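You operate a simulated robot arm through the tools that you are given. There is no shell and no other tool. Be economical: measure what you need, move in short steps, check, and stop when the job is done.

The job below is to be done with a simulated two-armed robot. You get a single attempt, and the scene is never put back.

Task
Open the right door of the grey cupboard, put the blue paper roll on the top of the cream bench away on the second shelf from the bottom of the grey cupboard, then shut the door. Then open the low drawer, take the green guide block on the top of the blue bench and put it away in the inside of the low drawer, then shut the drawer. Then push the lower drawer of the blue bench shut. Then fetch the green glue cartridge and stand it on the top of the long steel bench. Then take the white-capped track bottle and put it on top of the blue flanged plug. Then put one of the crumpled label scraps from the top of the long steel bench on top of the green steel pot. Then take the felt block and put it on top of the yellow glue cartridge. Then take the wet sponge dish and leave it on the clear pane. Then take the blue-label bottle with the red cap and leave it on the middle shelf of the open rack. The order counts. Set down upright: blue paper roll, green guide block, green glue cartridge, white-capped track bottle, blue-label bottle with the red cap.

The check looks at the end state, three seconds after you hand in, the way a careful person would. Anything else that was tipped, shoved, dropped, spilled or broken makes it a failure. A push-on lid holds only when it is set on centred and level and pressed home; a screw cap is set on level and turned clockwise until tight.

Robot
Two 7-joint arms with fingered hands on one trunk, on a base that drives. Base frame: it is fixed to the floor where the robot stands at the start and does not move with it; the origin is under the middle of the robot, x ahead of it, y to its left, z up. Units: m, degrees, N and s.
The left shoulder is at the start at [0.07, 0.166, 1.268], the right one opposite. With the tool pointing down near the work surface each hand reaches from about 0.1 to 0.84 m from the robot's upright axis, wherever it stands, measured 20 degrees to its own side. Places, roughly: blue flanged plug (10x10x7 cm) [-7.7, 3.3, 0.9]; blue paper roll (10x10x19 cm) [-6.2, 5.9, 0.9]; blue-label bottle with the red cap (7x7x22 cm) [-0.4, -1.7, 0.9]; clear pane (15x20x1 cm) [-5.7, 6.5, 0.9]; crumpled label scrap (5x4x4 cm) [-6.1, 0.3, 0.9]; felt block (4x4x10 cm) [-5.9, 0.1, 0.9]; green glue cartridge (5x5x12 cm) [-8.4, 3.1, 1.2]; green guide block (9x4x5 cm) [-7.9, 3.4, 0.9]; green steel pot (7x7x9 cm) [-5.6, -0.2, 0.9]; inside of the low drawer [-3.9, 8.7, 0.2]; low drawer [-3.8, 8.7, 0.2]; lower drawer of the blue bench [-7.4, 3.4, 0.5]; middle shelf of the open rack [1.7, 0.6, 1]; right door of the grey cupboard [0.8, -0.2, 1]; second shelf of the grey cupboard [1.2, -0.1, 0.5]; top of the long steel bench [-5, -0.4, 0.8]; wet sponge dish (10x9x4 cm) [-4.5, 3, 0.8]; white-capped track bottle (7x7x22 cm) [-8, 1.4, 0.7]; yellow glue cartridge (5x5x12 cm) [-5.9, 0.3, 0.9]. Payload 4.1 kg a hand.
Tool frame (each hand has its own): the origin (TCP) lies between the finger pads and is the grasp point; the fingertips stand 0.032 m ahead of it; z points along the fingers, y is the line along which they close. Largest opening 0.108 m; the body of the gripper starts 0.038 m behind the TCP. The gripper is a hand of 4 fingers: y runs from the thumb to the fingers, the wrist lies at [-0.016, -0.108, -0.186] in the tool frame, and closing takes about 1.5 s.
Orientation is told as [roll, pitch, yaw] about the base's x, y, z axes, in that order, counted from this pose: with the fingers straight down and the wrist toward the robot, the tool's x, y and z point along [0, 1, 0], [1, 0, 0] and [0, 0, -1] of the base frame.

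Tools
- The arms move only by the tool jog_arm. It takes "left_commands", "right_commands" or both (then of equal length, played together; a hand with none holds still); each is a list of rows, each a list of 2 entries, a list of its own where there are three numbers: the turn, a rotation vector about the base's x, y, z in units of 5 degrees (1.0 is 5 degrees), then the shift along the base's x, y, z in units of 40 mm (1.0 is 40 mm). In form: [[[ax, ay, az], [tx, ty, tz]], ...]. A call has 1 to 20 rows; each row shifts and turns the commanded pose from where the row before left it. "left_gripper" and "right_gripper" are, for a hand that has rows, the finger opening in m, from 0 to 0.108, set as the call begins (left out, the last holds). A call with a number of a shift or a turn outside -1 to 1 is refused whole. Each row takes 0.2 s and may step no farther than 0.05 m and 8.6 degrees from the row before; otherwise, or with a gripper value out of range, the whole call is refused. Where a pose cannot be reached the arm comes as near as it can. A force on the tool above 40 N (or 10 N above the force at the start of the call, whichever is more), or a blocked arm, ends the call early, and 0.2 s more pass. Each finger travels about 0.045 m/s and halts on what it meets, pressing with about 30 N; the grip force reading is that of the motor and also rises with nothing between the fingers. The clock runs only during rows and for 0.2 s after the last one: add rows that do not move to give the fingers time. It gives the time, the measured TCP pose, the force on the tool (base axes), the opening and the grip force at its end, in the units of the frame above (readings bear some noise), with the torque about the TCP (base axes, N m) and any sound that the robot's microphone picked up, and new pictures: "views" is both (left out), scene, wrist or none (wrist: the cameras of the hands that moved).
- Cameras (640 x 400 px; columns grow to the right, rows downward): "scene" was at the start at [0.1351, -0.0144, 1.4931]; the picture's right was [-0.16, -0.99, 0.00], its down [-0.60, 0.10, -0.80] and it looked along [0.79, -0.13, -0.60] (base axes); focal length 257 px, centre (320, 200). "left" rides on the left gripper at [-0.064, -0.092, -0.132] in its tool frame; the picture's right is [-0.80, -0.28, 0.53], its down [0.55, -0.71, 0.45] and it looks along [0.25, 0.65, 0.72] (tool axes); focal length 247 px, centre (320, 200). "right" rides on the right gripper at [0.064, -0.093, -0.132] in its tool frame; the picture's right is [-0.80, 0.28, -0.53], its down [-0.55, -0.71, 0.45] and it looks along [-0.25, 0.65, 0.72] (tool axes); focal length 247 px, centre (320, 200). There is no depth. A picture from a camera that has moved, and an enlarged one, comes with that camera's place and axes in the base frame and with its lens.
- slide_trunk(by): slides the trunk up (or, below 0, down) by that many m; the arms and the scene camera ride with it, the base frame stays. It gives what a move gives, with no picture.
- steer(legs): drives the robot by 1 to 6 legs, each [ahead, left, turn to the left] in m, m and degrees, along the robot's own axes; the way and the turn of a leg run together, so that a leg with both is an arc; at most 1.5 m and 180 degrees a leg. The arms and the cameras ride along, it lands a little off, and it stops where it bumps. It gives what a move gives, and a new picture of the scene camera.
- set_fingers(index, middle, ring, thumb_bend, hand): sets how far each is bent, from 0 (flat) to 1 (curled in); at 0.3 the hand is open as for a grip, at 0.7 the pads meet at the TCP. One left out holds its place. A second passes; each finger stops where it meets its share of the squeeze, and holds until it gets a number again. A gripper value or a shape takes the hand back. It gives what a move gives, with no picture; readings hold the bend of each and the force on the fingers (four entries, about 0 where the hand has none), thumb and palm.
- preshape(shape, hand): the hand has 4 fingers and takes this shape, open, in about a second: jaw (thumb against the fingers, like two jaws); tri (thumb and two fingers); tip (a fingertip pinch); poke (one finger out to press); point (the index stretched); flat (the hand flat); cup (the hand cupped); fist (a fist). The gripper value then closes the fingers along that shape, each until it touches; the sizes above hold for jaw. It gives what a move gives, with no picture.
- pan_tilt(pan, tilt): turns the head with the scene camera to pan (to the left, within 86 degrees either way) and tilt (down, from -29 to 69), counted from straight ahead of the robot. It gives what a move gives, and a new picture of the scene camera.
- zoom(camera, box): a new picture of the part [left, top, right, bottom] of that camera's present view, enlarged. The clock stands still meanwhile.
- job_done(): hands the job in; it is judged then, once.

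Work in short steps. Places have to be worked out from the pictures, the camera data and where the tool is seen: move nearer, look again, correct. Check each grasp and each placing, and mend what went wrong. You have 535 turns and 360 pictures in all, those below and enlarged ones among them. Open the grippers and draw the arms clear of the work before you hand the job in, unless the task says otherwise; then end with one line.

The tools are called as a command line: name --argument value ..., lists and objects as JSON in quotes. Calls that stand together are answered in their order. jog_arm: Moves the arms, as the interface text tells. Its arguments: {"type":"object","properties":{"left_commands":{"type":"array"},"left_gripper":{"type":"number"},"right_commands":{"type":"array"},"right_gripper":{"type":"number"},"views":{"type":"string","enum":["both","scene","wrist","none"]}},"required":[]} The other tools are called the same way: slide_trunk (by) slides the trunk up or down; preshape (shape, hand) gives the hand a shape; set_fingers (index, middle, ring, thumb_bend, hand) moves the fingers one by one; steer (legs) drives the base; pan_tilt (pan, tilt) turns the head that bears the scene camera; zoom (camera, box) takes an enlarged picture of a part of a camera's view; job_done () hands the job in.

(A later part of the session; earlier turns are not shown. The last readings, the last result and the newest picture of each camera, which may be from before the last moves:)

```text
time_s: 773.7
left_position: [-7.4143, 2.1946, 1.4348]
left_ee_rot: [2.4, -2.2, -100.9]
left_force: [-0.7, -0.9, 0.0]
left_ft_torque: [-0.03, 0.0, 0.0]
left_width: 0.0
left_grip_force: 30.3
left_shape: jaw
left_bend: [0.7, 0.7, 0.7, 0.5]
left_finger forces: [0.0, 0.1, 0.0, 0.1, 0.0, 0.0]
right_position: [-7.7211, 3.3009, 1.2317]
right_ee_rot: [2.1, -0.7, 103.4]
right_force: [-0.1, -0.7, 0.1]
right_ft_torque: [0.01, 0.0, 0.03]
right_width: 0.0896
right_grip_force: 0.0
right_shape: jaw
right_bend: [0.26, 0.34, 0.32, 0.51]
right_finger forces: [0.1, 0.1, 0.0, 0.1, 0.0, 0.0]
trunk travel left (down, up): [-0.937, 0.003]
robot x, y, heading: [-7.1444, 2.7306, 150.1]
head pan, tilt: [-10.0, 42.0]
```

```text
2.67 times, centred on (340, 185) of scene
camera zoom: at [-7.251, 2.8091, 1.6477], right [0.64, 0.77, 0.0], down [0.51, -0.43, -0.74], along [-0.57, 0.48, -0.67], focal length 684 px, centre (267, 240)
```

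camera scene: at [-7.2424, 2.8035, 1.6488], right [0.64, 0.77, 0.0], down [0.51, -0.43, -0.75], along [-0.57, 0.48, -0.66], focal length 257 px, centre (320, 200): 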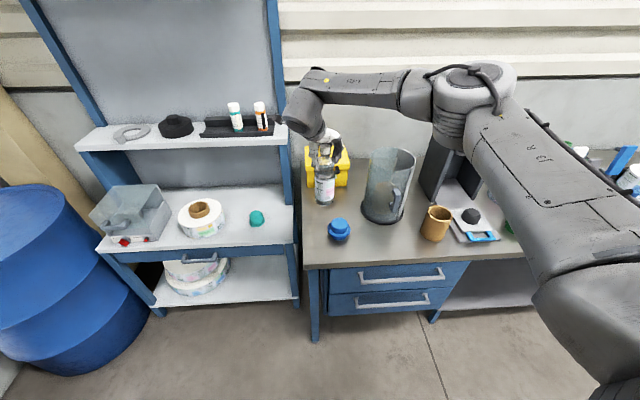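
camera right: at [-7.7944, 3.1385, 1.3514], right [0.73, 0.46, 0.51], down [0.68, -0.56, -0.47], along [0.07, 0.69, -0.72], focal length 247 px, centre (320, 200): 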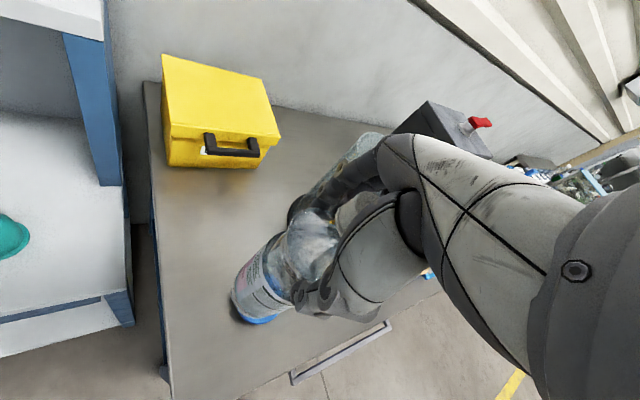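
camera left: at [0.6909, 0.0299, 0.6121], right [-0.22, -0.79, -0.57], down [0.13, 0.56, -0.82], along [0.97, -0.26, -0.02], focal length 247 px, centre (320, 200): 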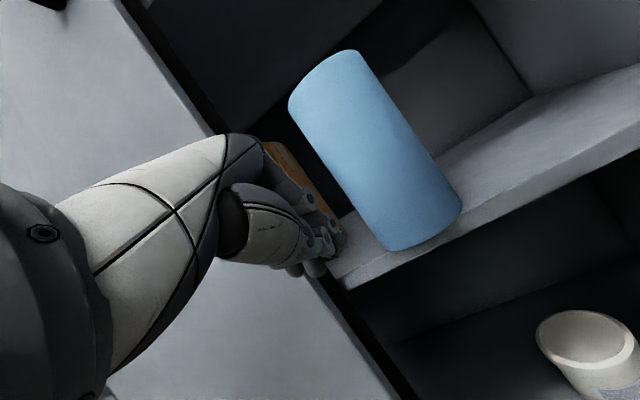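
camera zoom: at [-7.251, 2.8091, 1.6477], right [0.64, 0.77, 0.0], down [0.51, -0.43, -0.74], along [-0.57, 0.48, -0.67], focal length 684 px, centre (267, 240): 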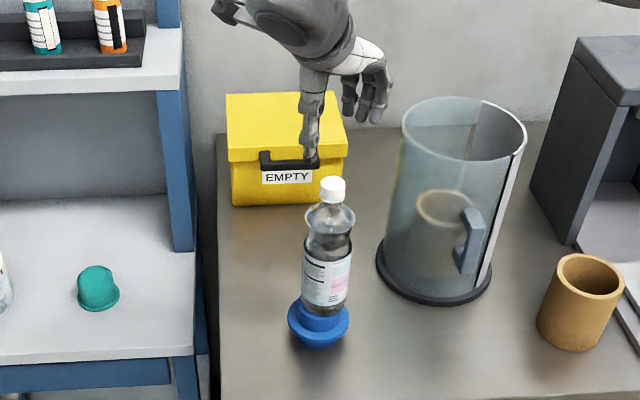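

The bottle stands on the plug. Now the scraps: I back off in reverse and go to the steel bench.

steer --legs '[[-0.1, 0, 0], [-0.2, 0, 0], [-0.9, 0.3, 0], [-0.9, 0.3, 0], [0, 0, 90]]'

pan_tilt --pan -15 --tilt 45

```text
time_s: 789.0
left_position: [-5.0839, 0.9123, 1.4346]
left_ee_rot: [2.3, -2.2, -10.5]
left_force: [0.5, 0.3, 0.4]
left_ft_torque: [-0.01, 0.02, 0.0]
left_width: 0.0001
left_grip_force: 30.5
left_shape: jaw
left_bend: [0.7, 0.7, 0.7, 0.5]
left_finger forces: [0.1, 0.1, 0.0, 0.0, 0.0, 0.0]
right_position: [-6.1916, 0.5976, 1.2306]
right_ee_rot: [2.1, -0.7, -166.2]
right_force: [-0.5, -0.4, -0.2]
right_ft_torque: [-0.01, 0.0, -0.04]
right_width: 0.0898
right_grip_force: 0.1
right_shape: jaw
right_bend: [0.26, 0.34, 0.32, 0.51]
right_finger forces: [0.1, 0.0, 0.0, 0.1, 0.0, 0.0]
trunk travel left (down, up): [-0.937, 0.003]
robot x, y, heading: [-5.624, 1.1827, -119.5]
head pan, tilt: [-10.0, 42.0]
camera scene: at [-5.7035, 1.0712, 1.6477], right [-0.77, 0.64, 0.0], down [0.43, 0.52, -0.74], along [-0.47, -0.57, -0.67], focal length 257 px, centre (320, 200)
```

scene: 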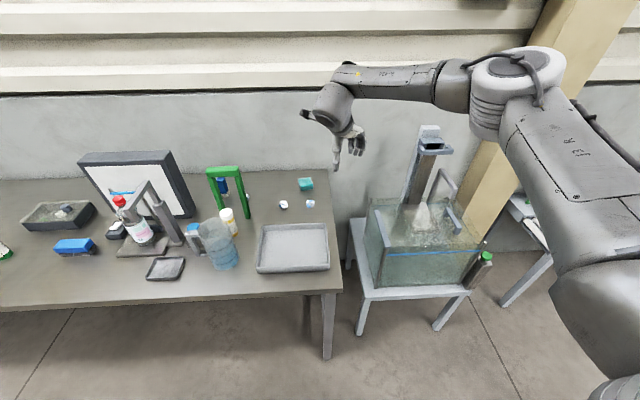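

```text
time_s: 789.6
left_position: [-5.0866, 0.9119, 1.4343]
left_ee_rot: [2.4, -2.4, -10.5]
left_force: [-0.3, -0.6, 0.3]
left_ft_torque: [-0.01, -0.01, 0.0]
left_width: 0.0
left_grip_force: 29.8
left_shape: jaw
left_bend: [0.7, 0.7, 0.7, 0.5]
left_finger forces: [0.0, 0.0, 0.0, 0.0, 0.1, 0.1]
right_position: [-6.1917, 0.596, 1.2304]
right_ee_rot: [2.1, -0.8, -166.2]
right_force: [-0.9, -0.6, -0.9]
right_ft_torque: [0.01, 0.01, 0.04]
right_width: 0.0899
right_grip_force: 0.0
right_shape: jaw
right_bend: [0.26, 0.34, 0.32, 0.51]
right_finger forces: [0.0, 0.0, 0.0, 0.0, 0.1, 0.1]
trunk travel left (down, up): [-0.937, 0.003]
robot x, y, heading: [-5.6283, 1.1818, -119.4]
head pan, tilt: [-15.0, 45.0]
camera scene: at [-5.7071, 1.0776, 1.6434], right [-0.71, 0.7, 0.0], down [0.49, 0.51, -0.71], along [-0.49, -0.51, -0.71], focal length 257 px, centre (320, 200)
```

scene: 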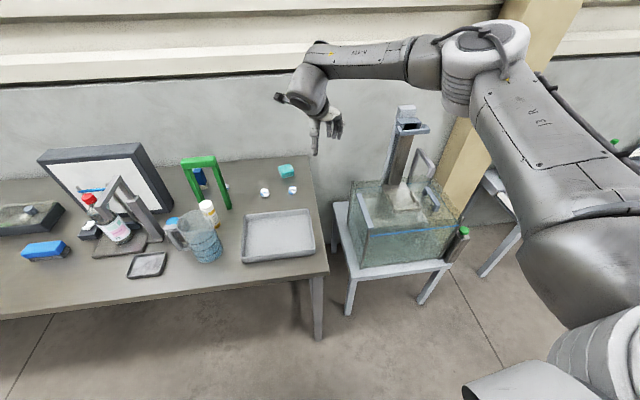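

I zoom to identify scraps, yellow cartridge and felt block.

zoom --camera "scene" --box '[150, 140, 330, 260]'

```text
3.33 times, centred on (240, 200) of scene
camera zoom: at [-5.7071, 1.0776, 1.6434], right [-0.71, 0.7, 0.0], down [0.49, 0.51, -0.71], along [-0.49, -0.51, -0.71], focal length 856 px, centre (587, 200)
```

zoom: 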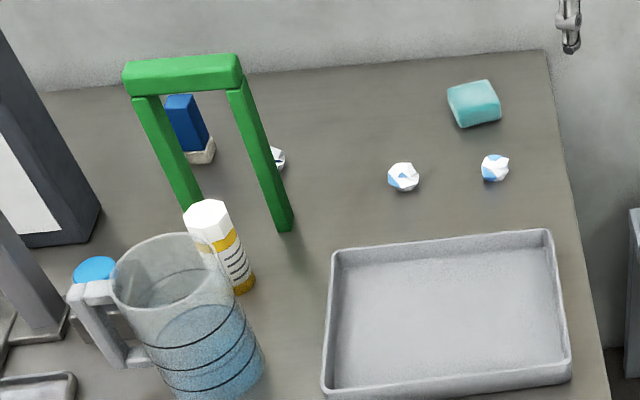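

Scrap 1 is at [-6.094, 0.333]; the felt block stands behind the green frame and the yellow cartridge behind the jug. I centre the right hand and drive up to the bench.

jog_arm --right_commands '[[[0, 0, 1], [0.87, -0.49, 0]], [[0, 0, 1], [0.87, -0.49, 0]], [[0, 0, 1], [0.87, -0.49, 0]], [[0, 0, 1], [0.87, -0.49, 0]], [[0, 0, 1], [0.6, -0.35, 0]], [[0, 0, 1], [0, 0, 0]], [[0, 0, 1], [0, 0, 0]], [[0, 0, 1], [0, 0, 0]], [[0, 0, 1], [0, 0, 0]]]' --right_gripper 0.07 --views "none"

steer --legs '[[0.15, 0, 0], [0.13, 0, 0]]'

```text
time_s: 791.6
left_position: [-5.0856, 0.9122, 1.4343]
left_ee_rot: [2.4, -2.3, -10.5]
left_force: [0.2, 0.8, -0.4]
left_ft_torque: [0.02, -0.03, 0.01]
left_width: 0.0
left_grip_force: 30.1
left_shape: jaw
left_bend: [0.7, 0.7, 0.7, 0.5]
left_finger forces: [0.0, 0.0, 0.0, 0.0, 0.0, 0.1]
right_position: [-6.0276, 0.5052, 1.2289]
right_ee_rot: [2.1, -0.8, -121.2]
right_force: [-0.3, -0.2, 0.3]
right_ft_torque: [0.0, 0.02, -0.01]
right_width: 0.0703
right_grip_force: 0.0
right_shape: jaw
right_bend: [0.27, 0.39, 0.36, 0.64]
right_finger forces: [0.0, 0.1, 0.0, 0.0, 0.0, 0.0]
trunk travel left (down, up): [-0.937, 0.003]
robot x, y, heading: [-5.6219, 1.1811, -119.5]
head pan, tilt: [-15.0, 45.0]
```

```text
time_s: 793.9
left_position: [-5.2181, 0.6719, 1.4339]
left_ee_rot: [2.3, -2.2, -10.3]
left_force: [0.6, 0.5, 0.5]
left_ft_torque: [0.02, 0.01, -0.03]
left_width: 0.0
left_grip_force: 30.4
left_shape: jaw
left_bend: [0.7, 0.7, 0.7, 0.5]
left_finger forces: [0.0, 0.1, 0.0, 0.0, 0.0, 0.0]
right_position: [-6.1595, 0.262, 1.2299]
right_ee_rot: [2.2, -0.9, -121.0]
right_force: [0.5, -0.1, -0.1]
right_ft_torque: [0.0, 0.0, 0.0]
right_width: 0.0704
right_grip_force: 0.1
right_shape: jaw
right_bend: [0.27, 0.39, 0.36, 0.64]
right_finger forces: [0.0, 0.0, 0.1, 0.0, 0.0, 0.1]
trunk travel left (down, up): [-0.937, 0.003]
robot x, y, heading: [-5.7574, 0.9374, -119.2]
head pan, tilt: [-15.0, 45.0]
camera scene: at [-5.8415, 0.8377, 1.6436], right [-0.72, 0.7, 0.0], down [0.49, 0.51, -0.71], along [-0.49, -0.51, -0.71], focal length 257 px, centre (320, 200)
```

scene: 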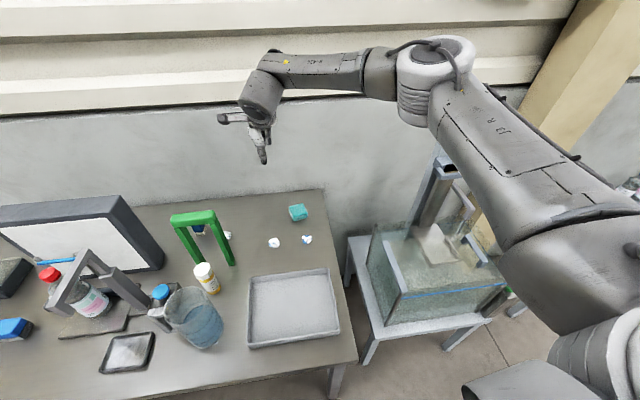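

Scrap 1 confirmed at [-6.097, 0.328]. I centre over it and lower the trunk 25 cm, then check with the wrist camera.

jog_arm --right_commands '[[[0, 0, 0], [0.78, 0.83, 0]], [[0, 0, 0], [0.78, 0.82, 0]]]' --views "none"

slide_trunk --by -0.24

jog_arm --right_commands '[[[0, 0, 0], [0, 0, 0]]]' --views "wrist"

```text
time_s: 794.5
left_position: [-5.2171, 0.6748, 1.4337]
left_ee_rot: [2.2, -2.2, -10.3]
left_force: [1.1, 0.2, 0.1]
left_ft_torque: [-0.02, 0.01, -0.02]
left_width: 0.0
left_grip_force: 29.8
left_shape: jaw
left_bend: [0.7, 0.7, 0.7, 0.5]
left_finger forces: [0.1, 0.0, 0.0, 0.0, 0.0, 0.0]
right_position: [-6.0969, 0.3277, 1.2327]
right_ee_rot: [2.1, -1.0, -121.0]
right_force: [-0.6, 0.6, 0.8]
right_ft_torque: [-0.01, 0.05, -0.03]
right_width: 0.0701
right_grip_force: 0.1
right_shape: jaw
right_bend: [0.27, 0.39, 0.36, 0.64]
right_finger forces: [0.0, 0.1, 0.0, 0.0, 0.1, 0.0]
trunk travel left (down, up): [-0.937, 0.003]
robot x, y, heading: [-5.7632, 0.941, -119.4]
head pan, tilt: [-15.0, 45.0]
```

```text
time_s: 797.0
left_position: [-5.2208, 0.6725, 1.1945]
left_ee_rot: [2.3, -2.2, -10.3]
left_force: [-0.5, 0.4, -0.9]
left_ft_torque: [0.0, 0.0, -0.03]
left_width: 0.0002
left_grip_force: 30.1
left_shape: jaw
left_bend: [0.7, 0.7, 0.7, 0.5]
left_finger forces: [0.0, 0.0, 0.0, 0.1, 0.0, 0.1]
right_position: [-6.099, 0.3238, 0.9905]
right_ee_rot: [2.0, -0.8, -120.9]
right_force: [-0.8, 0.0, 0.1]
right_ft_torque: [0.01, 0.04, 0.01]
right_width: 0.0701
right_grip_force: 0.0
right_shape: jaw
right_bend: [0.27, 0.39, 0.36, 0.64]
right_finger forces: [0.0, 0.0, 0.0, 0.0, 0.0, 0.0]
trunk travel left (down, up): [-0.697, 0.243]
robot x, y, heading: [-5.7577, 0.9397, -119.3]
head pan, tilt: [-15.0, 45.0]
```

```text
time_s: 797.4
left_position: [-5.2208, 0.6721, 1.1944]
left_ee_rot: [2.4, -2.1, -10.3]
left_force: [0.7, 0.9, -0.2]
left_ft_torque: [0.01, -0.02, 0.02]
left_width: 0.0
left_grip_force: 30.7
left_shape: jaw
left_bend: [0.7, 0.7, 0.7, 0.5]
left_finger forces: [0.1, 0.1, 0.0, 0.1, 0.0, 0.0]
right_position: [-6.0985, 0.3238, 0.9893]
right_ee_rot: [2.1, -0.8, -121.0]
right_force: [0.0, -0.3, -0.5]
right_ft_torque: [-0.01, 0.0, 0.02]
right_width: 0.0701
right_grip_force: 0.1
right_shape: jaw
right_bend: [0.27, 0.39, 0.36, 0.64]
right_finger forces: [0.0, 0.1, 0.0, 0.1, 0.0, 0.0]
trunk travel left (down, up): [-0.697, 0.243]
robot x, y, heading: [-5.7586, 0.9366, -119.3]
head pan, tilt: [-15.0, 45.0]
camera right: at [-5.9992, 0.3753, 1.1225], right [-0.84, 0.18, 0.51], down [-0.1, 0.87, -0.48], along [-0.53, -0.45, -0.72], focal length 247 px, centre (320, 200)
```

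right: 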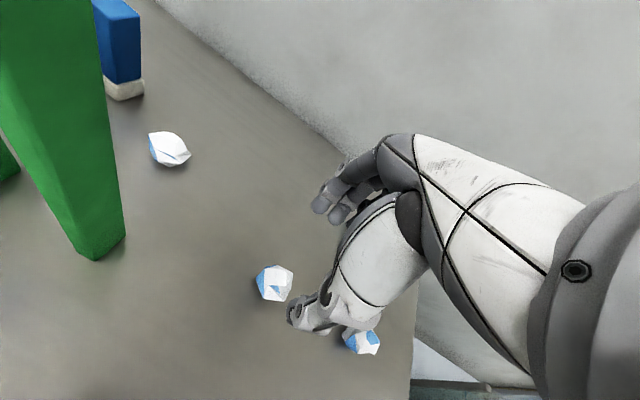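

Slight offset of 7 mm; I correct, descend and close on the scrap.

jog_arm --right_commands '[[[0, 0, 0], [-0.1, 0.14, -0.5]], [[0, 0, 0], [0, 0, -0.7]], [[0, 0, 0], [0, 0, -0.7]], [[0, 0, 0], [0, 0, -0.3]]]' --views "none"

jog_arm --right_commands '[[[0, 0, 0], [0, 0, 0]], [[0, 0, 0], [0, 0, 0]], [[0, 0, 0], [0, 0, 0]], [[0, 0, 0], [0, 0, 0]], [[0, 0, 0], [0, 0, 0]]]' --right_gripper 0.01 --views "wrist"

```text
time_s: 798.4
left_position: [-5.2202, 0.6724, 1.1945]
left_ee_rot: [2.3, -2.3, -10.2]
left_force: [0.4, 0.0, 0.0]
left_ft_torque: [0.01, 0.01, -0.01]
left_width: 0.0
left_grip_force: 29.6
left_shape: jaw
left_bend: [0.7, 0.7, 0.7, 0.5]
left_finger forces: [0.0, 0.0, 0.0, 0.1, 0.1, 0.0]
right_position: [-6.1033, 0.3305, 0.9017]
right_ee_rot: [2.2, -0.8, -121.0]
right_force: [0.4, 0.1, 0.6]
right_ft_torque: [0.01, -0.01, 0.01]
right_width: 0.0701
right_grip_force: 0.1
right_shape: jaw
right_bend: [0.27, 0.39, 0.36, 0.64]
right_finger forces: [0.1, 0.0, 0.0, 0.0, 0.0, 0.1]
trunk travel left (down, up): [-0.697, 0.243]
robot x, y, heading: [-5.7606, 0.9408, -119.4]
head pan, tilt: [-15.0, 45.0]
```

```text
time_s: 799.6
left_position: [-5.2199, 0.6727, 1.1943]
left_ee_rot: [2.4, -2.2, -10.3]
left_force: [-0.2, 0.4, 0.4]
left_ft_torque: [0.03, 0.02, -0.01]
left_width: 0.0
left_grip_force: 29.7
left_shape: jaw
left_bend: [0.7, 0.7, 0.7, 0.5]
left_finger forces: [0.0, 0.0, 0.0, 0.0, 0.0, 0.0]
right_position: [-6.102, 0.3304, 0.9035]
right_ee_rot: [2.1, -0.9, -121.0]
right_force: [0.7, 1.5, 1.5]
right_ft_torque: [0.01, 0.01, -0.01]
right_width: 0.0249
right_grip_force: 30.2
right_shape: jaw
right_bend: [0.73, 0.57, 0.62, 0.75]
right_finger forces: [14.7, 8.4, 0.1, 0.0, 23.5, 0.0]
trunk travel left (down, up): [-0.697, 0.243]
robot x, y, heading: [-5.7601, 0.9396, -119.1]
head pan, tilt: [-15.0, 45.0]
camera right: at [-6.0035, 0.382, 1.0353], right [-0.84, 0.18, 0.51], down [-0.1, 0.87, -0.48], along [-0.53, -0.45, -0.72], focal length 247 px, centre (320, 200)
```

right: 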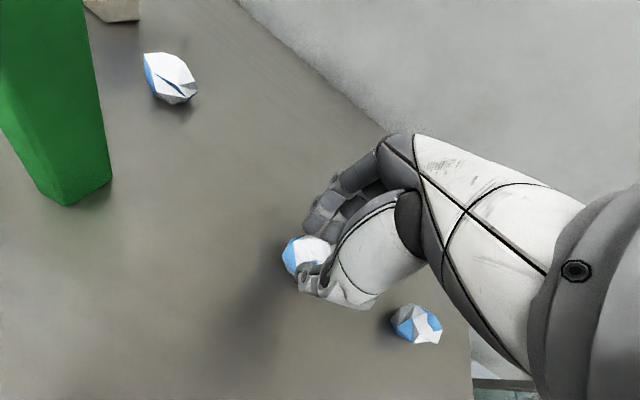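

The scrap is held. I lift with the trunk, back off, and shift left toward the green pot (top about [-5.548, -0.17, 0.95]).

slide_trunk --by 0.24

jog_arm --right_commands '[[[0, 0, -1], [0, 0, 0.6]], [[0, 0, -1], [0, 0, 0.6]], [[0, 0, -1], [0, 0, 0.6]], [[0, 0, -1], [0, 0, 0.6]], [[0, 0, -1], [0, 0, 0]], [[0, 0, -1], [0, 0, 0]], [[0, 0, -1], [0, 0, 0]], [[0, 0, -1], [0, 0, 0]]]' --views "none"

steer --legs '[[-0.3, 0, 0], [0, 0.88, 0], [0.25, 0, -1]]'

```text
time_s: 802.1
left_position: [-5.2204, 0.6715, 1.4343]
left_ee_rot: [2.4, -2.2, -10.3]
left_force: [-0.2, 0.2, 0.8]
left_ft_torque: [0.02, 0.01, -0.06]
left_width: 0.0
left_grip_force: 30.3
left_shape: jaw
left_bend: [0.7, 0.7, 0.7, 0.5]
left_finger forces: [0.1, 0.1, 0.1, 0.1, 0.0, 0.1]
right_position: [-6.1032, 0.3309, 1.1422]
right_ee_rot: [2.1, -0.9, -121.0]
right_force: [0.7, -0.2, 0.3]
right_ft_torque: [-0.04, -0.02, -0.02]
right_width: 0.0249
right_grip_force: 30.1
right_shape: jaw
right_bend: [0.73, 0.57, 0.62, 0.75]
right_finger forces: [14.7, 8.5, 0.0, 0.1, 22.9, 0.1]
trunk travel left (down, up): [-0.937, 0.003]
robot x, y, heading: [-5.7603, 0.9396, -119.4]
head pan, tilt: [-15.0, 45.0]
```

```text
time_s: 803.9
left_position: [-5.2207, 0.6725, 1.4328]
left_ee_rot: [2.5, -2.2, -10.3]
left_force: [0.1, -0.2, -0.3]
left_ft_torque: [0.02, 0.02, 0.03]
left_width: 0.0002
left_grip_force: 29.6
left_shape: jaw
left_bend: [0.7, 0.7, 0.7, 0.5]
left_finger forces: [0.1, 0.1, 0.0, 0.1, 0.2, 0.0]
right_position: [-6.1036, 0.3307, 1.2378]
right_ee_rot: [2.2, -0.8, -161.1]
right_force: [0.1, -0.1, 0.3]
right_ft_torque: [0.0, -0.04, -0.02]
right_width: 0.0248
right_grip_force: 30.3
right_shape: jaw
right_bend: [0.73, 0.57, 0.62, 0.75]
right_finger forces: [14.7, 8.3, 0.0, 0.1, 22.8, 0.0]
trunk travel left (down, up): [-0.937, 0.003]
robot x, y, heading: [-5.7598, 0.9428, -119.5]
head pan, tilt: [-15.0, 45.0]
```

```text
time_s: 811.6
left_position: [-4.4384, 0.2733, 1.4344]
left_ee_rot: [2.2, -2.2, -11.7]
left_force: [0.4, 0.1, 0.9]
left_ft_torque: [0.02, 0.01, -0.01]
left_width: 0.0
left_grip_force: 30.3
left_shape: jaw
left_bend: [0.7, 0.7, 0.7, 0.5]
left_finger forces: [0.1, 0.0, 0.0, 0.0, 0.1, 0.0]
right_position: [-5.3303, -0.0478, 1.2401]
right_ee_rot: [2.2, -1.0, -162.3]
right_force: [0.9, -0.1, 0.4]
right_ft_torque: [0.0, 0.01, 0.04]
right_width: 0.0243
right_grip_force: 30.2
right_shape: jaw
right_bend: [0.73, 0.57, 0.62, 0.75]
right_finger forces: [14.6, 8.3, 0.0, 0.0, 22.7, 0.0]
trunk travel left (down, up): [-0.937, 0.003]
robot x, y, heading: [-4.974, 0.5472, -120.6]
head pan, tilt: [-15.0, 45.0]
camera scene: at [-5.0558, 0.4525, 1.6438], right [-0.7, 0.72, 0.0], down [0.51, 0.49, -0.71], along [-0.51, -0.5, -0.71], focal length 257 px, centre (320, 200)
```

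scene: 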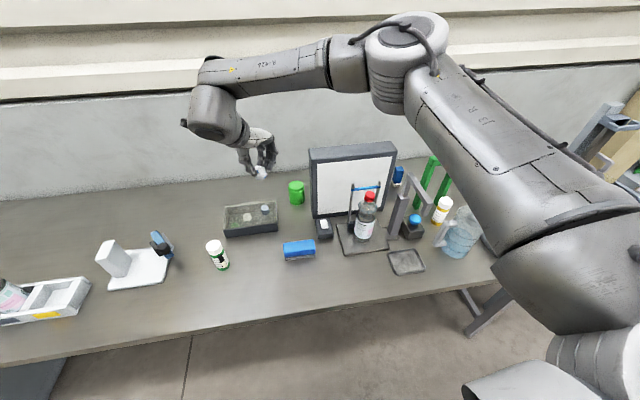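

Pot confirmed at about [-5.55, -0.165]. I move 20 cm closer, then over it.

steer --legs '[[0.1, 0, 0], [0.1, 0, 0]]'

jog_arm --right_commands '[[[0, 0, 0], [-0.75, 0.33, 0]], [[0, 0, 0], [-0.75, 0.33, 0]], [[0, 0, 0], [-0.75, 0.33, 0]], [[0, 0, 0], [-0.7, 0.33, 0]]]' --views "wrist"

```text
time_s: 813.5
left_position: [-4.5354, 0.1044, 1.4335]
left_ee_rot: [2.1, -2.1, -11.7]
left_force: [-0.4, 0.3, 1.2]
left_ft_torque: [-0.01, 0.01, -0.02]
left_width: 0.0002
left_grip_force: 30.0
left_shape: jaw
left_bend: [0.7, 0.7, 0.7, 0.5]
left_finger forces: [0.1, 0.0, 0.0, 0.0, 0.1, 0.0]
right_position: [-5.4302, -0.2134, 1.2428]
right_ee_rot: [2.3, -1.1, -162.6]
right_force: [0.8, -0.2, 1.6]
right_ft_torque: [-0.06, 0.04, 0.01]
right_width: 0.0247
right_grip_force: 30.0
right_shape: jaw
right_bend: [0.73, 0.57, 0.62, 0.75]
right_finger forces: [14.7, 8.4, 0.0, 0.0, 22.8, 0.1]
trunk travel left (down, up): [-0.937, 0.003]
robot x, y, heading: [-5.0703, 0.3815, -120.6]
head pan, tilt: [-15.0, 45.0]
camera scene: at [-5.1534, 0.2865, 1.6442], right [-0.7, 0.72, 0.0], down [0.51, 0.49, -0.71], along [-0.51, -0.5, -0.7], focal length 257 px, centre (320, 200)
```

scene: 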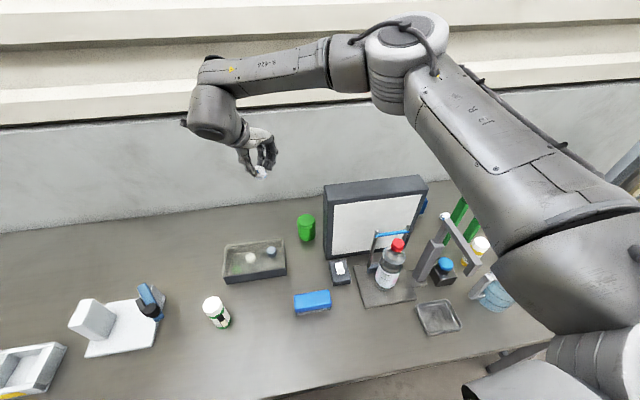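

```text
time_s: 814.5
left_position: [-4.5441, 0.0991, 1.4351]
left_ee_rot: [2.5, -2.2, -11.8]
left_force: [-0.6, 0.5, 0.2]
left_ft_torque: [-0.04, -0.01, -0.01]
left_width: 0.0
left_grip_force: 29.7
left_shape: jaw
left_bend: [0.7, 0.7, 0.7, 0.5]
left_finger forces: [0.0, 0.0, 0.1, 0.1, 0.1, 0.0]
right_position: [-5.5533, -0.1644, 1.2394]
right_ee_rot: [2.1, -0.8, -162.4]
right_force: [0.5, -0.7, 0.6]
right_ft_torque: [0.0, -0.05, -0.01]
right_width: 0.0247
right_grip_force: 30.3
right_shape: jaw
right_bend: [0.73, 0.57, 0.62, 0.75]
right_finger forces: [14.8, 8.4, 0.1, 0.1, 22.7, 0.0]
trunk travel left (down, up): [-0.937, 0.003]
robot x, y, heading: [-5.0724, 0.3816, -120.6]
head pan, tilt: [-15.0, 45.0]
camera right: at [-5.4451, -0.1924, 1.3722], right [-0.51, 0.7, 0.51], down [0.51, 0.72, -0.48], along [-0.7, 0.01, -0.72], focal length 247 px, centre (320, 200)
```

right: 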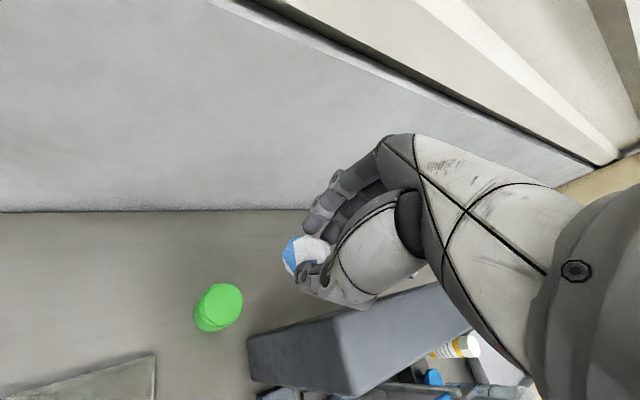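

Pot has a flat top; refined centre [-5.551, -0.178]. I correct and lower with the trunk.

jog_arm --right_commands '[[[0, 0, 0], [0.05, -0.33, 0]]]' --views "none"

slide_trunk --by -0.2

jog_arm --right_commands '[[[0, 0, 0], [0, 0, 0]]]' --views "wrist"

```text
time_s: 814.9
left_position: [-4.5383, 0.0969, 1.4335]
left_ee_rot: [2.5, -2.2, -11.8]
left_force: [0.3, -0.4, 0.2]
left_ft_torque: [0.05, -0.01, -0.01]
left_width: 0.0
left_grip_force: 30.0
left_shape: jaw
left_bend: [0.7, 0.7, 0.7, 0.5]
left_finger forces: [0.0, 0.0, 0.2, 0.1, 0.0, 0.0]
right_position: [-5.547, -0.1803, 1.2396]
right_ee_rot: [2.1, -0.9, -162.5]
right_force: [0.6, 0.0, 0.0]
right_ft_torque: [0.03, 0.01, -0.03]
right_width: 0.0246
right_grip_force: 30.5
right_shape: jaw
right_bend: [0.73, 0.57, 0.62, 0.75]
right_finger forces: [14.6, 8.3, 0.0, 0.1, 22.8, 0.1]
trunk travel left (down, up): [-0.937, 0.003]
robot x, y, heading: [-5.072, 0.3805, -120.8]
head pan, tilt: [-15.0, 45.0]
```

```text
time_s: 817.0
left_position: [-4.5403, 0.0994, 1.2338]
left_ee_rot: [2.3, -2.2, -11.8]
left_force: [0.6, -0.1, 0.1]
left_ft_torque: [0.02, 0.02, -0.01]
left_width: 0.0002
left_grip_force: 30.3
left_shape: jaw
left_bend: [0.7, 0.7, 0.7, 0.5]
left_finger forces: [0.1, 0.0, 0.0, 0.0, 0.0, 0.0]
right_position: [-5.5491, -0.1786, 1.0395]
right_ee_rot: [2.0, -0.8, -162.5]
right_force: [0.1, -0.4, -0.7]
right_ft_torque: [0.0, 0.0, -0.02]
right_width: 0.025
right_grip_force: 30.2
right_shape: jaw
right_bend: [0.73, 0.57, 0.62, 0.75]
right_finger forces: [14.7, 8.4, 0.1, 0.1, 22.7, 0.0]
trunk travel left (down, up): [-0.737, 0.203]
robot x, y, heading: [-5.0707, 0.3793, -120.9]
head pan, tilt: [-15.0, 45.0]
```

```text
time_s: 817.4
left_position: [-4.5402, 0.0985, 1.2339]
left_ee_rot: [2.4, -2.2, -11.9]
left_force: [-0.1, 0.1, -0.3]
left_ft_torque: [0.0, -0.01, 0.0]
left_width: 0.0
left_grip_force: 30.3
left_shape: jaw
left_bend: [0.7, 0.7, 0.7, 0.5]
left_finger forces: [0.0, 0.0, 0.0, 0.0, 0.0, 0.0]
right_position: [-5.5489, -0.1785, 1.0391]
right_ee_rot: [2.1, -0.8, -162.5]
right_force: [-0.7, 0.0, 0.4]
right_ft_torque: [0.0, 0.01, -0.02]
right_width: 0.0247
right_grip_force: 30.5
right_shape: jaw
right_bend: [0.73, 0.57, 0.62, 0.75]
right_finger forces: [14.8, 8.4, 0.0, 0.1, 22.7, 0.0]
trunk travel left (down, up): [-0.737, 0.203]
robot x, y, heading: [-5.0741, 0.381, -120.7]
head pan, tilt: [-15.0, 45.0]
camera right: at [-5.4405, -0.2064, 1.1726], right [-0.51, 0.7, 0.51], down [0.51, 0.72, -0.48], along [-0.7, 0.01, -0.72], focal length 247 px, centre (320, 200)
```

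right: 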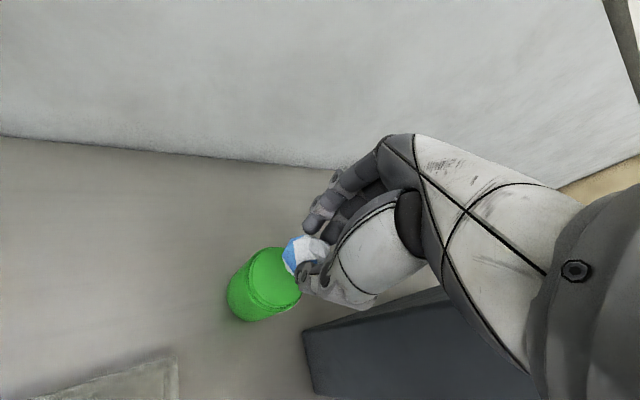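

I shift 14 mm so the scrap (which sits slightly off the grasp centre) is over the pot's middle, and lower in small steps.

jog_arm --right_commands '[[[0, 0, 0], [-0.35, 0.09, 0]], [[0, 0, 0], [0, 0, -0.5]], [[0, 0, 0], [0, 0, -0.4]], [[0, 0, 0], [0, 0, -0.2]], [[0, 0, 0], [0, 0, -0.2]]]' --views "wrist"

```text
time_s: 818.6
left_position: [-4.5404, 0.1003, 1.233]
left_ee_rot: [2.3, -2.3, -11.7]
left_force: [-0.8, 0.6, 0.3]
left_ft_torque: [-0.02, 0.01, 0.03]
left_width: 0.0
left_grip_force: 29.8
left_shape: jaw
left_bend: [0.7, 0.7, 0.7, 0.5]
left_finger forces: [0.1, 0.0, 0.0, 0.0, 0.0, 0.0]
right_position: [-5.5638, -0.1763, 0.988]
right_ee_rot: [2.1, -0.9, -162.5]
right_force: [-0.5, 0.4, 1.1]
right_ft_torque: [-0.01, 0.05, 0.0]
right_width: 0.0248
right_grip_force: 29.8
right_shape: jaw
right_bend: [0.73, 0.57, 0.62, 0.75]
right_finger forces: [15.1, 8.7, 0.1, 0.1, 23.1, 0.0]
trunk travel left (down, up): [-0.737, 0.203]
robot x, y, heading: [-5.0752, 0.3764, -120.7]
head pan, tilt: [-15.0, 45.0]
camera right: at [-5.455, -0.2024, 1.1205], right [-0.51, 0.7, 0.51], down [0.51, 0.72, -0.48], along [-0.7, 0.01, -0.72], focal length 247 px, centre (320, 200)
```

right: 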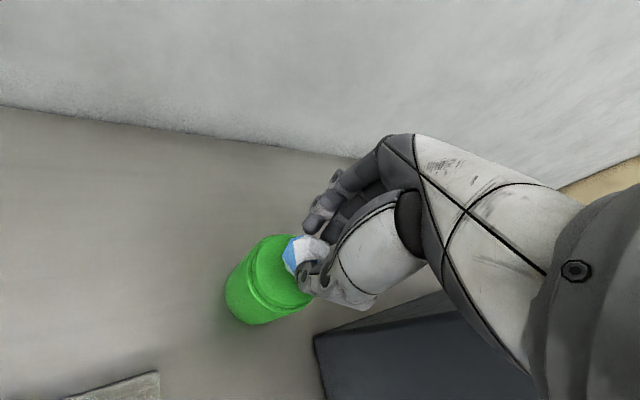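

The scrap is right over the pot's centre and almost touching. A few millimetres more, then release.

jog_arm --right_commands '[[[0, 0, 0], [0, 0, -0.12]], [[0, 0, 0], [0, 0, -0.12]]]' --views "none"

```text
time_s: 819.2
left_position: [-4.5388, 0.1033, 1.234]
left_ee_rot: [2.3, -2.1, -11.8]
left_force: [0.1, -0.1, -0.4]
left_ft_torque: [-0.03, -0.01, 0.03]
left_width: 0.0
left_grip_force: 29.7
left_shape: jaw
left_bend: [0.7, 0.7, 0.7, 0.5]
left_finger forces: [0.1, 0.0, 0.0, 0.0, 0.0, 0.1]
right_position: [-5.5609, -0.1741, 0.9856]
right_ee_rot: [2.5, -1.3, -162.5]
right_force: [-4.6, -2.3, 39.3]
right_ft_torque: [-0.24, 0.48, -0.01]
right_width: 0.0273
right_grip_force: 30.1
right_shape: jaw
right_bend: [0.74, 0.55, 0.62, 0.76]
right_finger forces: [25.2, 17.0, 0.0, 0.0, 32.3, 0.0]
trunk travel left (down, up): [-0.737, 0.203]
robot x, y, heading: [-5.0719, 0.3777, -120.8]
head pan, tilt: [-15.0, 45.0]
```

Contact. I relieve 4 mm, open and lift.

jog_arm --right_commands '[[[0, 0, 0], [0, 0, 0.1]], [[0, 0, 0], [0, 0, 0]]]' --views "none"

jog_arm --right_commands '[[[0, 0, 0], [0, 0, 0]], [[0, 0, 0], [0, 0, 0]], [[0, 0, 0], [0, 0, 0]], [[0, 0, 0], [0, 0, 0]], [[0, 0, 0], [0, 0, 0]], [[0, 0, 0], [0, 0, 0.2]], [[0, 0, 0], [0, 0, 0.4]], [[0, 0, 0], [0, 0, 0.7]], [[0, 0, 0], [0, 0, 0.8]]]' --right_gripper 0.08 --views "wrist"

```text
time_s: 819.8
left_position: [-4.5391, 0.1028, 1.2336]
left_ee_rot: [2.3, -2.1, -11.8]
left_force: [-0.1, -0.1, -0.4]
left_ft_torque: [-0.02, 0.02, 0.02]
left_width: 0.0
left_grip_force: 29.6
left_shape: jaw
left_bend: [0.7, 0.7, 0.7, 0.5]
left_finger forces: [0.0, 0.0, 0.1, 0.1, 0.0, 0.0]
right_position: [-5.5607, -0.1737, 0.9845]
right_ee_rot: [2.4, -1.1, -162.6]
right_force: [-5.3, -4.5, 35.7]
right_ft_torque: [-0.3, 0.49, 0.04]
right_width: 0.0273
right_grip_force: 30.3
right_shape: jaw
right_bend: [0.74, 0.55, 0.62, 0.76]
right_finger forces: [25.3, 16.1, 0.0, 0.1, 30.2, 0.0]
trunk travel left (down, up): [-0.737, 0.203]
robot x, y, heading: [-5.0783, 0.3786, -120.7]
head pan, tilt: [-15.0, 45.0]
```

```text
time_s: 821.8
left_position: [-4.5398, 0.1001, 1.233]
left_ee_rot: [2.3, -2.2, -11.8]
left_force: [0.2, 0.6, 0.4]
left_ft_torque: [0.0, -0.01, 0.0]
left_width: 0.0
left_grip_force: 29.9
left_shape: jaw
left_bend: [0.7, 0.7, 0.7, 0.5]
left_finger forces: [0.0, 0.1, 0.0, 0.0, 0.0, 0.1]
right_position: [-5.5628, -0.1757, 1.0666]
right_ee_rot: [2.0, -0.9, -162.4]
right_force: [-0.2, -0.9, 0.2]
right_ft_torque: [-0.01, -0.02, -0.03]
right_width: 0.0797
right_grip_force: 0.0
right_shape: jaw
right_bend: [0.26, 0.36, 0.34, 0.58]
right_finger forces: [0.1, 0.0, 0.0, 0.0, 0.0, 0.1]
trunk travel left (down, up): [-0.737, 0.203]
robot x, y, heading: [-5.0732, 0.3826, -120.8]
head pan, tilt: [-15.0, 45.0]
camera right: at [-5.4547, -0.2026, 1.2], right [-0.51, 0.7, 0.51], down [0.51, 0.72, -0.48], along [-0.7, 0.01, -0.72], focal length 247 px, centre (320, 200)
```

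right: 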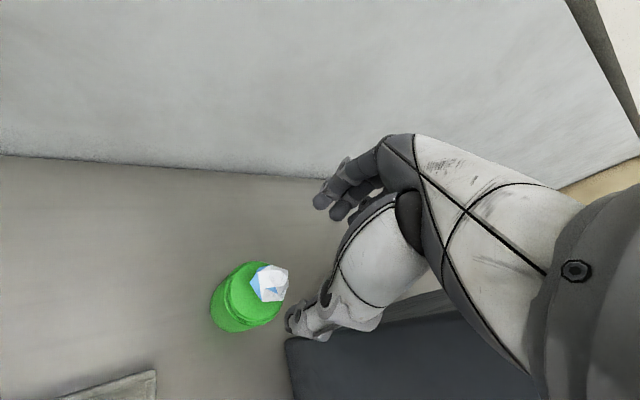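

The scrap sits on the pot. Next the felt block (at about [-5.937, 0.087], top z 0.96), between the panel's end and the green frame. I raise up, back off, and shift right in front of it.

slide_trunk --by 0.2

steer --legs '[[-0.3, 0, 0], [0, -0.45, 1], [0.2, 0, 0]]'

zoom --camera "scene" --box '[220, 160, 420, 300]'

```text
time_s: 824.0
left_position: [-4.5407, 0.1007, 1.4331]
left_ee_rot: [2.4, -2.2, -11.8]
left_force: [-0.4, 0.2, 0.8]
left_ft_torque: [-0.01, -0.02, -0.01]
left_width: 0.0002
left_grip_force: 29.5
left_shape: jaw
left_bend: [0.7, 0.7, 0.7, 0.5]
left_finger forces: [0.1, 0.0, 0.0, 0.0, 0.0, 0.0]
right_position: [-5.5639, -0.1763, 1.2664]
right_ee_rot: [2.1, -0.9, -162.4]
right_force: [0.5, 0.5, -1.1]
right_ft_torque: [0.01, -0.02, -0.01]
right_width: 0.0798
right_grip_force: 0.1
right_shape: jaw
right_bend: [0.26, 0.36, 0.34, 0.58]
right_finger forces: [0.1, 0.1, 0.0, 0.0, 0.0, 0.0]
trunk travel left (down, up): [-0.937, 0.003]
robot x, y, heading: [-5.0708, 0.3791, -120.9]
head pan, tilt: [-15.0, 45.0]
```

```text
time_s: 829.6
left_position: [-4.8691, 0.4331, 1.4335]
left_ee_rot: [2.2, -2.1, -10.3]
left_force: [0.2, 0.0, 0.4]
left_ft_torque: [-0.02, 0.02, 0.01]
left_width: 0.0
left_grip_force: 30.2
left_shape: jaw
left_bend: [0.7, 0.7, 0.7, 0.5]
left_finger forces: [0.1, 0.0, 0.1, 0.0, 0.0, 0.1]
right_position: [-5.8858, 0.1295, 1.2706]
right_ee_rot: [2.2, -1.0, -161.0]
right_force: [-0.8, -0.2, -0.2]
right_ft_torque: [-0.01, 0.02, -0.03]
right_width: 0.0798
right_grip_force: 0.0
right_shape: jaw
right_bend: [0.26, 0.36, 0.34, 0.58]
right_finger forces: [0.0, 0.0, 0.1, 0.0, 0.0, 0.0]
trunk travel left (down, up): [-0.937, 0.003]
robot x, y, heading: [-5.415, 0.6968, -119.6]
head pan, tilt: [-15.0, 45.0]
camera scene: at [-5.4915, 0.5977, 1.6439], right [-0.72, 0.7, 0.0], down [0.49, 0.5, -0.71], along [-0.5, -0.51, -0.7], focal length 257 px, centre (320, 200)
```

scene: 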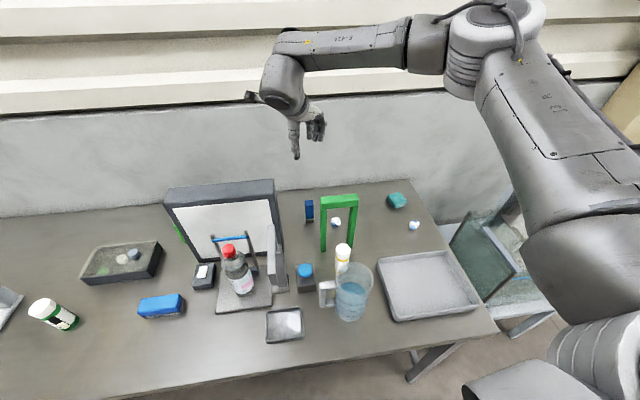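

```text
2.86 times, centred on (320, 230) of scene
camera zoom: at [-5.4915, 0.5977, 1.6439], right [-0.72, 0.7, 0.0], down [0.49, 0.5, -0.71], along [-0.5, -0.51, -0.7], focal length 733 px, centre (320, 114)
```

zoom: 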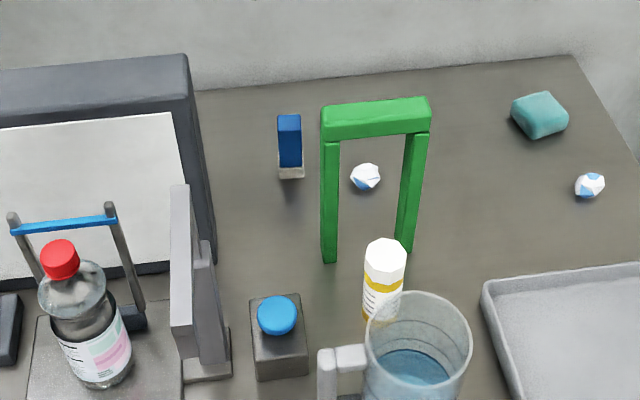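

Clear view: felt block at [-5.937, 0.085]; frame's left post at [-5.871, 0.229] and the panel's corner 13 cm to the other side. I set the hand's yaw between them, centre over the block, and lower.

jog_arm --right_commands '[[[0, 0, 1], [-0.43, -0.37, 0]], [[0, 0, 1], [-0.43, -0.37, 0]], [[0, 0, 1], [-0.43, -0.37, 0]]]' --right_gripper 0.08 --views "none"

slide_trunk --by -0.22

jog_arm --right_commands '[[[0, 0, 0], [0, 0, 0]]]' --views "wrist"

```text
time_s: 830.4
left_position: [-4.8717, 0.4272, 1.4348]
left_ee_rot: [2.3, -2.1, -10.4]
left_force: [-0.1, -0.3, 1.1]
left_ft_torque: [0.01, 0.02, 0.05]
left_width: 0.0
left_grip_force: 29.9
left_shape: jaw
left_bend: [0.7, 0.7, 0.7, 0.5]
left_finger forces: [0.1, 0.0, 0.0, 0.0, 0.0, 0.1]
right_position: [-5.941, 0.0802, 1.2662]
right_ee_rot: [1.9, -0.8, -145.9]
right_force: [1.1, -0.5, 0.3]
right_ft_torque: [0.0, 0.02, 0.05]
right_width: 0.0795
right_grip_force: 0.1
right_shape: jaw
right_bend: [0.26, 0.36, 0.34, 0.58]
right_finger forces: [0.1, 0.0, 0.1, 0.0, 0.0, 0.0]
trunk travel left (down, up): [-0.937, 0.003]
robot x, y, heading: [-5.4116, 0.6955, -119.5]
head pan, tilt: [-15.0, 45.0]
```

```text
time_s: 832.7
left_position: [-4.8736, 0.4292, 1.2143]
left_ee_rot: [2.4, -2.2, -10.2]
left_force: [0.1, -0.4, 0.5]
left_ft_torque: [-0.01, 0.02, -0.01]
left_width: 0.0
left_grip_force: 29.8
left_shape: jaw
left_bend: [0.7, 0.7, 0.7, 0.5]
left_finger forces: [0.0, 0.0, 0.0, 0.1, 0.1, 0.1]
right_position: [-5.9395, 0.082, 1.0471]
right_ee_rot: [2.1, -0.7, -146.0]
right_force: [0.5, 0.0, 0.2]
right_ft_torque: [0.01, -0.01, 0.0]
right_width: 0.0798
right_grip_force: 0.1
right_shape: jaw
right_bend: [0.26, 0.36, 0.34, 0.58]
right_finger forces: [0.0, 0.0, 0.1, 0.0, 0.0, 0.0]
trunk travel left (down, up): [-0.717, 0.223]
robot x, y, heading: [-5.4129, 0.6942, -119.4]
head pan, tilt: [-15.0, 45.0]
```

```text
time_s: 833.1
left_position: [-4.8724, 0.4283, 1.2122]
left_ee_rot: [2.5, -2.2, -10.3]
left_force: [-0.7, 0.5, -0.6]
left_ft_torque: [-0.03, -0.01, -0.01]
left_width: 0.0
left_grip_force: 30.3
left_shape: jaw
left_bend: [0.7, 0.7, 0.7, 0.5]
left_finger forces: [0.1, 0.0, 0.0, 0.0, 0.0, 0.1]
right_position: [-5.9406, 0.0818, 1.0462]
right_ee_rot: [2.1, -0.8, -146.0]
right_force: [0.6, 0.2, -0.8]
right_ft_torque: [0.01, -0.01, -0.03]
right_width: 0.0794
right_grip_force: 0.0
right_shape: jaw
right_bend: [0.26, 0.36, 0.34, 0.58]
right_finger forces: [0.1, 0.0, 0.1, 0.2, 0.0, 0.0]
trunk travel left (down, up): [-0.717, 0.223]
robot x, y, heading: [-5.4122, 0.6922, -119.1]
head pan, tilt: [-15.0, 45.0]
camera right: at [-5.8283, 0.0862, 1.1795], right [-0.69, 0.52, 0.51], down [0.28, 0.83, -0.48], along [-0.67, -0.18, -0.72], focal length 247 px, centre (320, 200)
```

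right: 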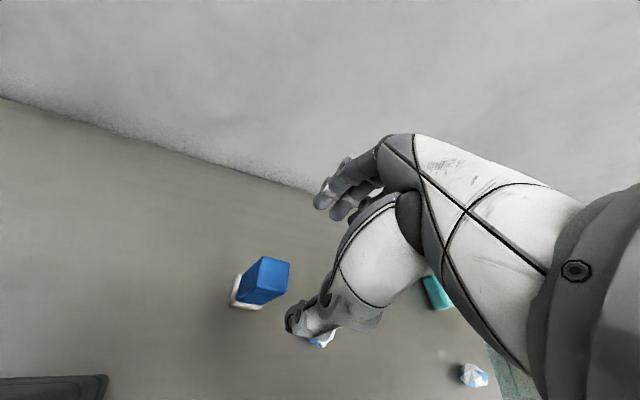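

Nearly aligned (block edges match the hand's yaw within 8°). I correct 9 mm, descend and grip.

jog_arm --right_commands '[[[0, 0, 0.8], [0.22, -0.08, -0.6]], [[0, 0, 0.8], [0, 0, -0.7]], [[0, 0, 0], [0, 0, -0.7]], [[0, 0, 0], [0, 0, -0.6]]]' --views "none"

jog_arm --right_commands '[[[0, 0, 0], [0, 0, 0]], [[0, 0, 0], [0, 0, 0]], [[0, 0, 0], [0, 0, 0]], [[0, 0, 0], [0, 0, 0]], [[0, 0, 0], [0, 0, 0]]]' --right_gripper 0.01 --views "wrist"

```text
time_s: 834.1
left_position: [-4.8733, 0.4288, 1.2141]
left_ee_rot: [2.4, -2.1, -10.3]
left_force: [-0.3, -0.2, 0.4]
left_ft_torque: [0.03, 0.02, 0.0]
left_width: 0.0001
left_grip_force: 30.2
left_shape: jaw
left_bend: [0.7, 0.7, 0.7, 0.5]
left_finger forces: [0.0, 0.0, 0.0, 0.0, 0.0, 0.1]
right_position: [-5.9324, 0.0787, 0.9426]
right_ee_rot: [2.1, -0.9, -138.0]
right_force: [-0.8, -0.1, 0.9]
right_ft_torque: [0.0, -0.02, -0.03]
right_width: 0.0797
right_grip_force: 0.0
right_shape: jaw
right_bend: [0.26, 0.36, 0.34, 0.58]
right_finger forces: [0.0, 0.1, 0.0, 0.1, 0.0, 0.1]
trunk travel left (down, up): [-0.717, 0.223]
robot x, y, heading: [-5.4094, 0.6977, -119.1]
head pan, tilt: [-15.0, 45.0]
```

```text
time_s: 835.3
left_position: [-4.8715, 0.4291, 1.2138]
left_ee_rot: [2.5, -2.1, -10.2]
left_force: [0.1, -1.1, -0.1]
left_ft_torque: [0.0, -0.02, -0.01]
left_width: 0.0
left_grip_force: 29.8
left_shape: jaw
left_bend: [0.7, 0.7, 0.7, 0.5]
left_finger forces: [0.1, 0.1, 0.0, 0.1, 0.0, 0.0]
right_position: [-5.9312, 0.0776, 0.9424]
right_ee_rot: [2.1, -0.9, -138.0]
right_force: [0.2, 0.5, -0.1]
right_ft_torque: [-0.01, 0.0, 0.0]
right_width: 0.0277
right_grip_force: 30.2
right_shape: jaw
right_bend: [0.73, 0.55, 0.62, 0.75]
right_finger forces: [16.4, 8.6, 1.1, 0.1, 25.8, 0.0]
trunk travel left (down, up): [-0.717, 0.223]
robot x, y, heading: [-5.4131, 0.6918, -119.3]
head pan, tilt: [-15.0, 45.0]
camera right: at [-5.8217, 0.0982, 1.0742], right [-0.75, 0.42, 0.51], down [0.16, 0.86, -0.48], along [-0.64, -0.28, -0.72], focal length 247 px, centre (320, 200)
```

right: 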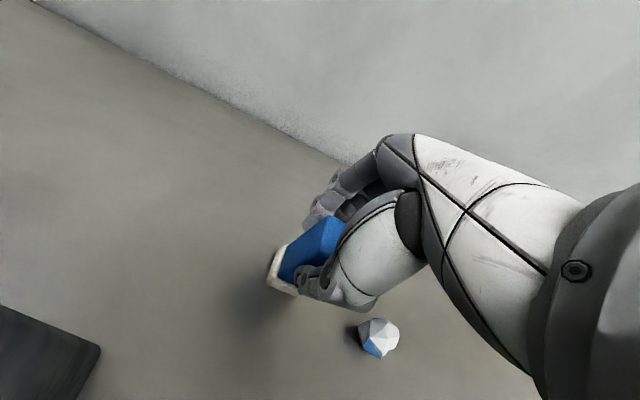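

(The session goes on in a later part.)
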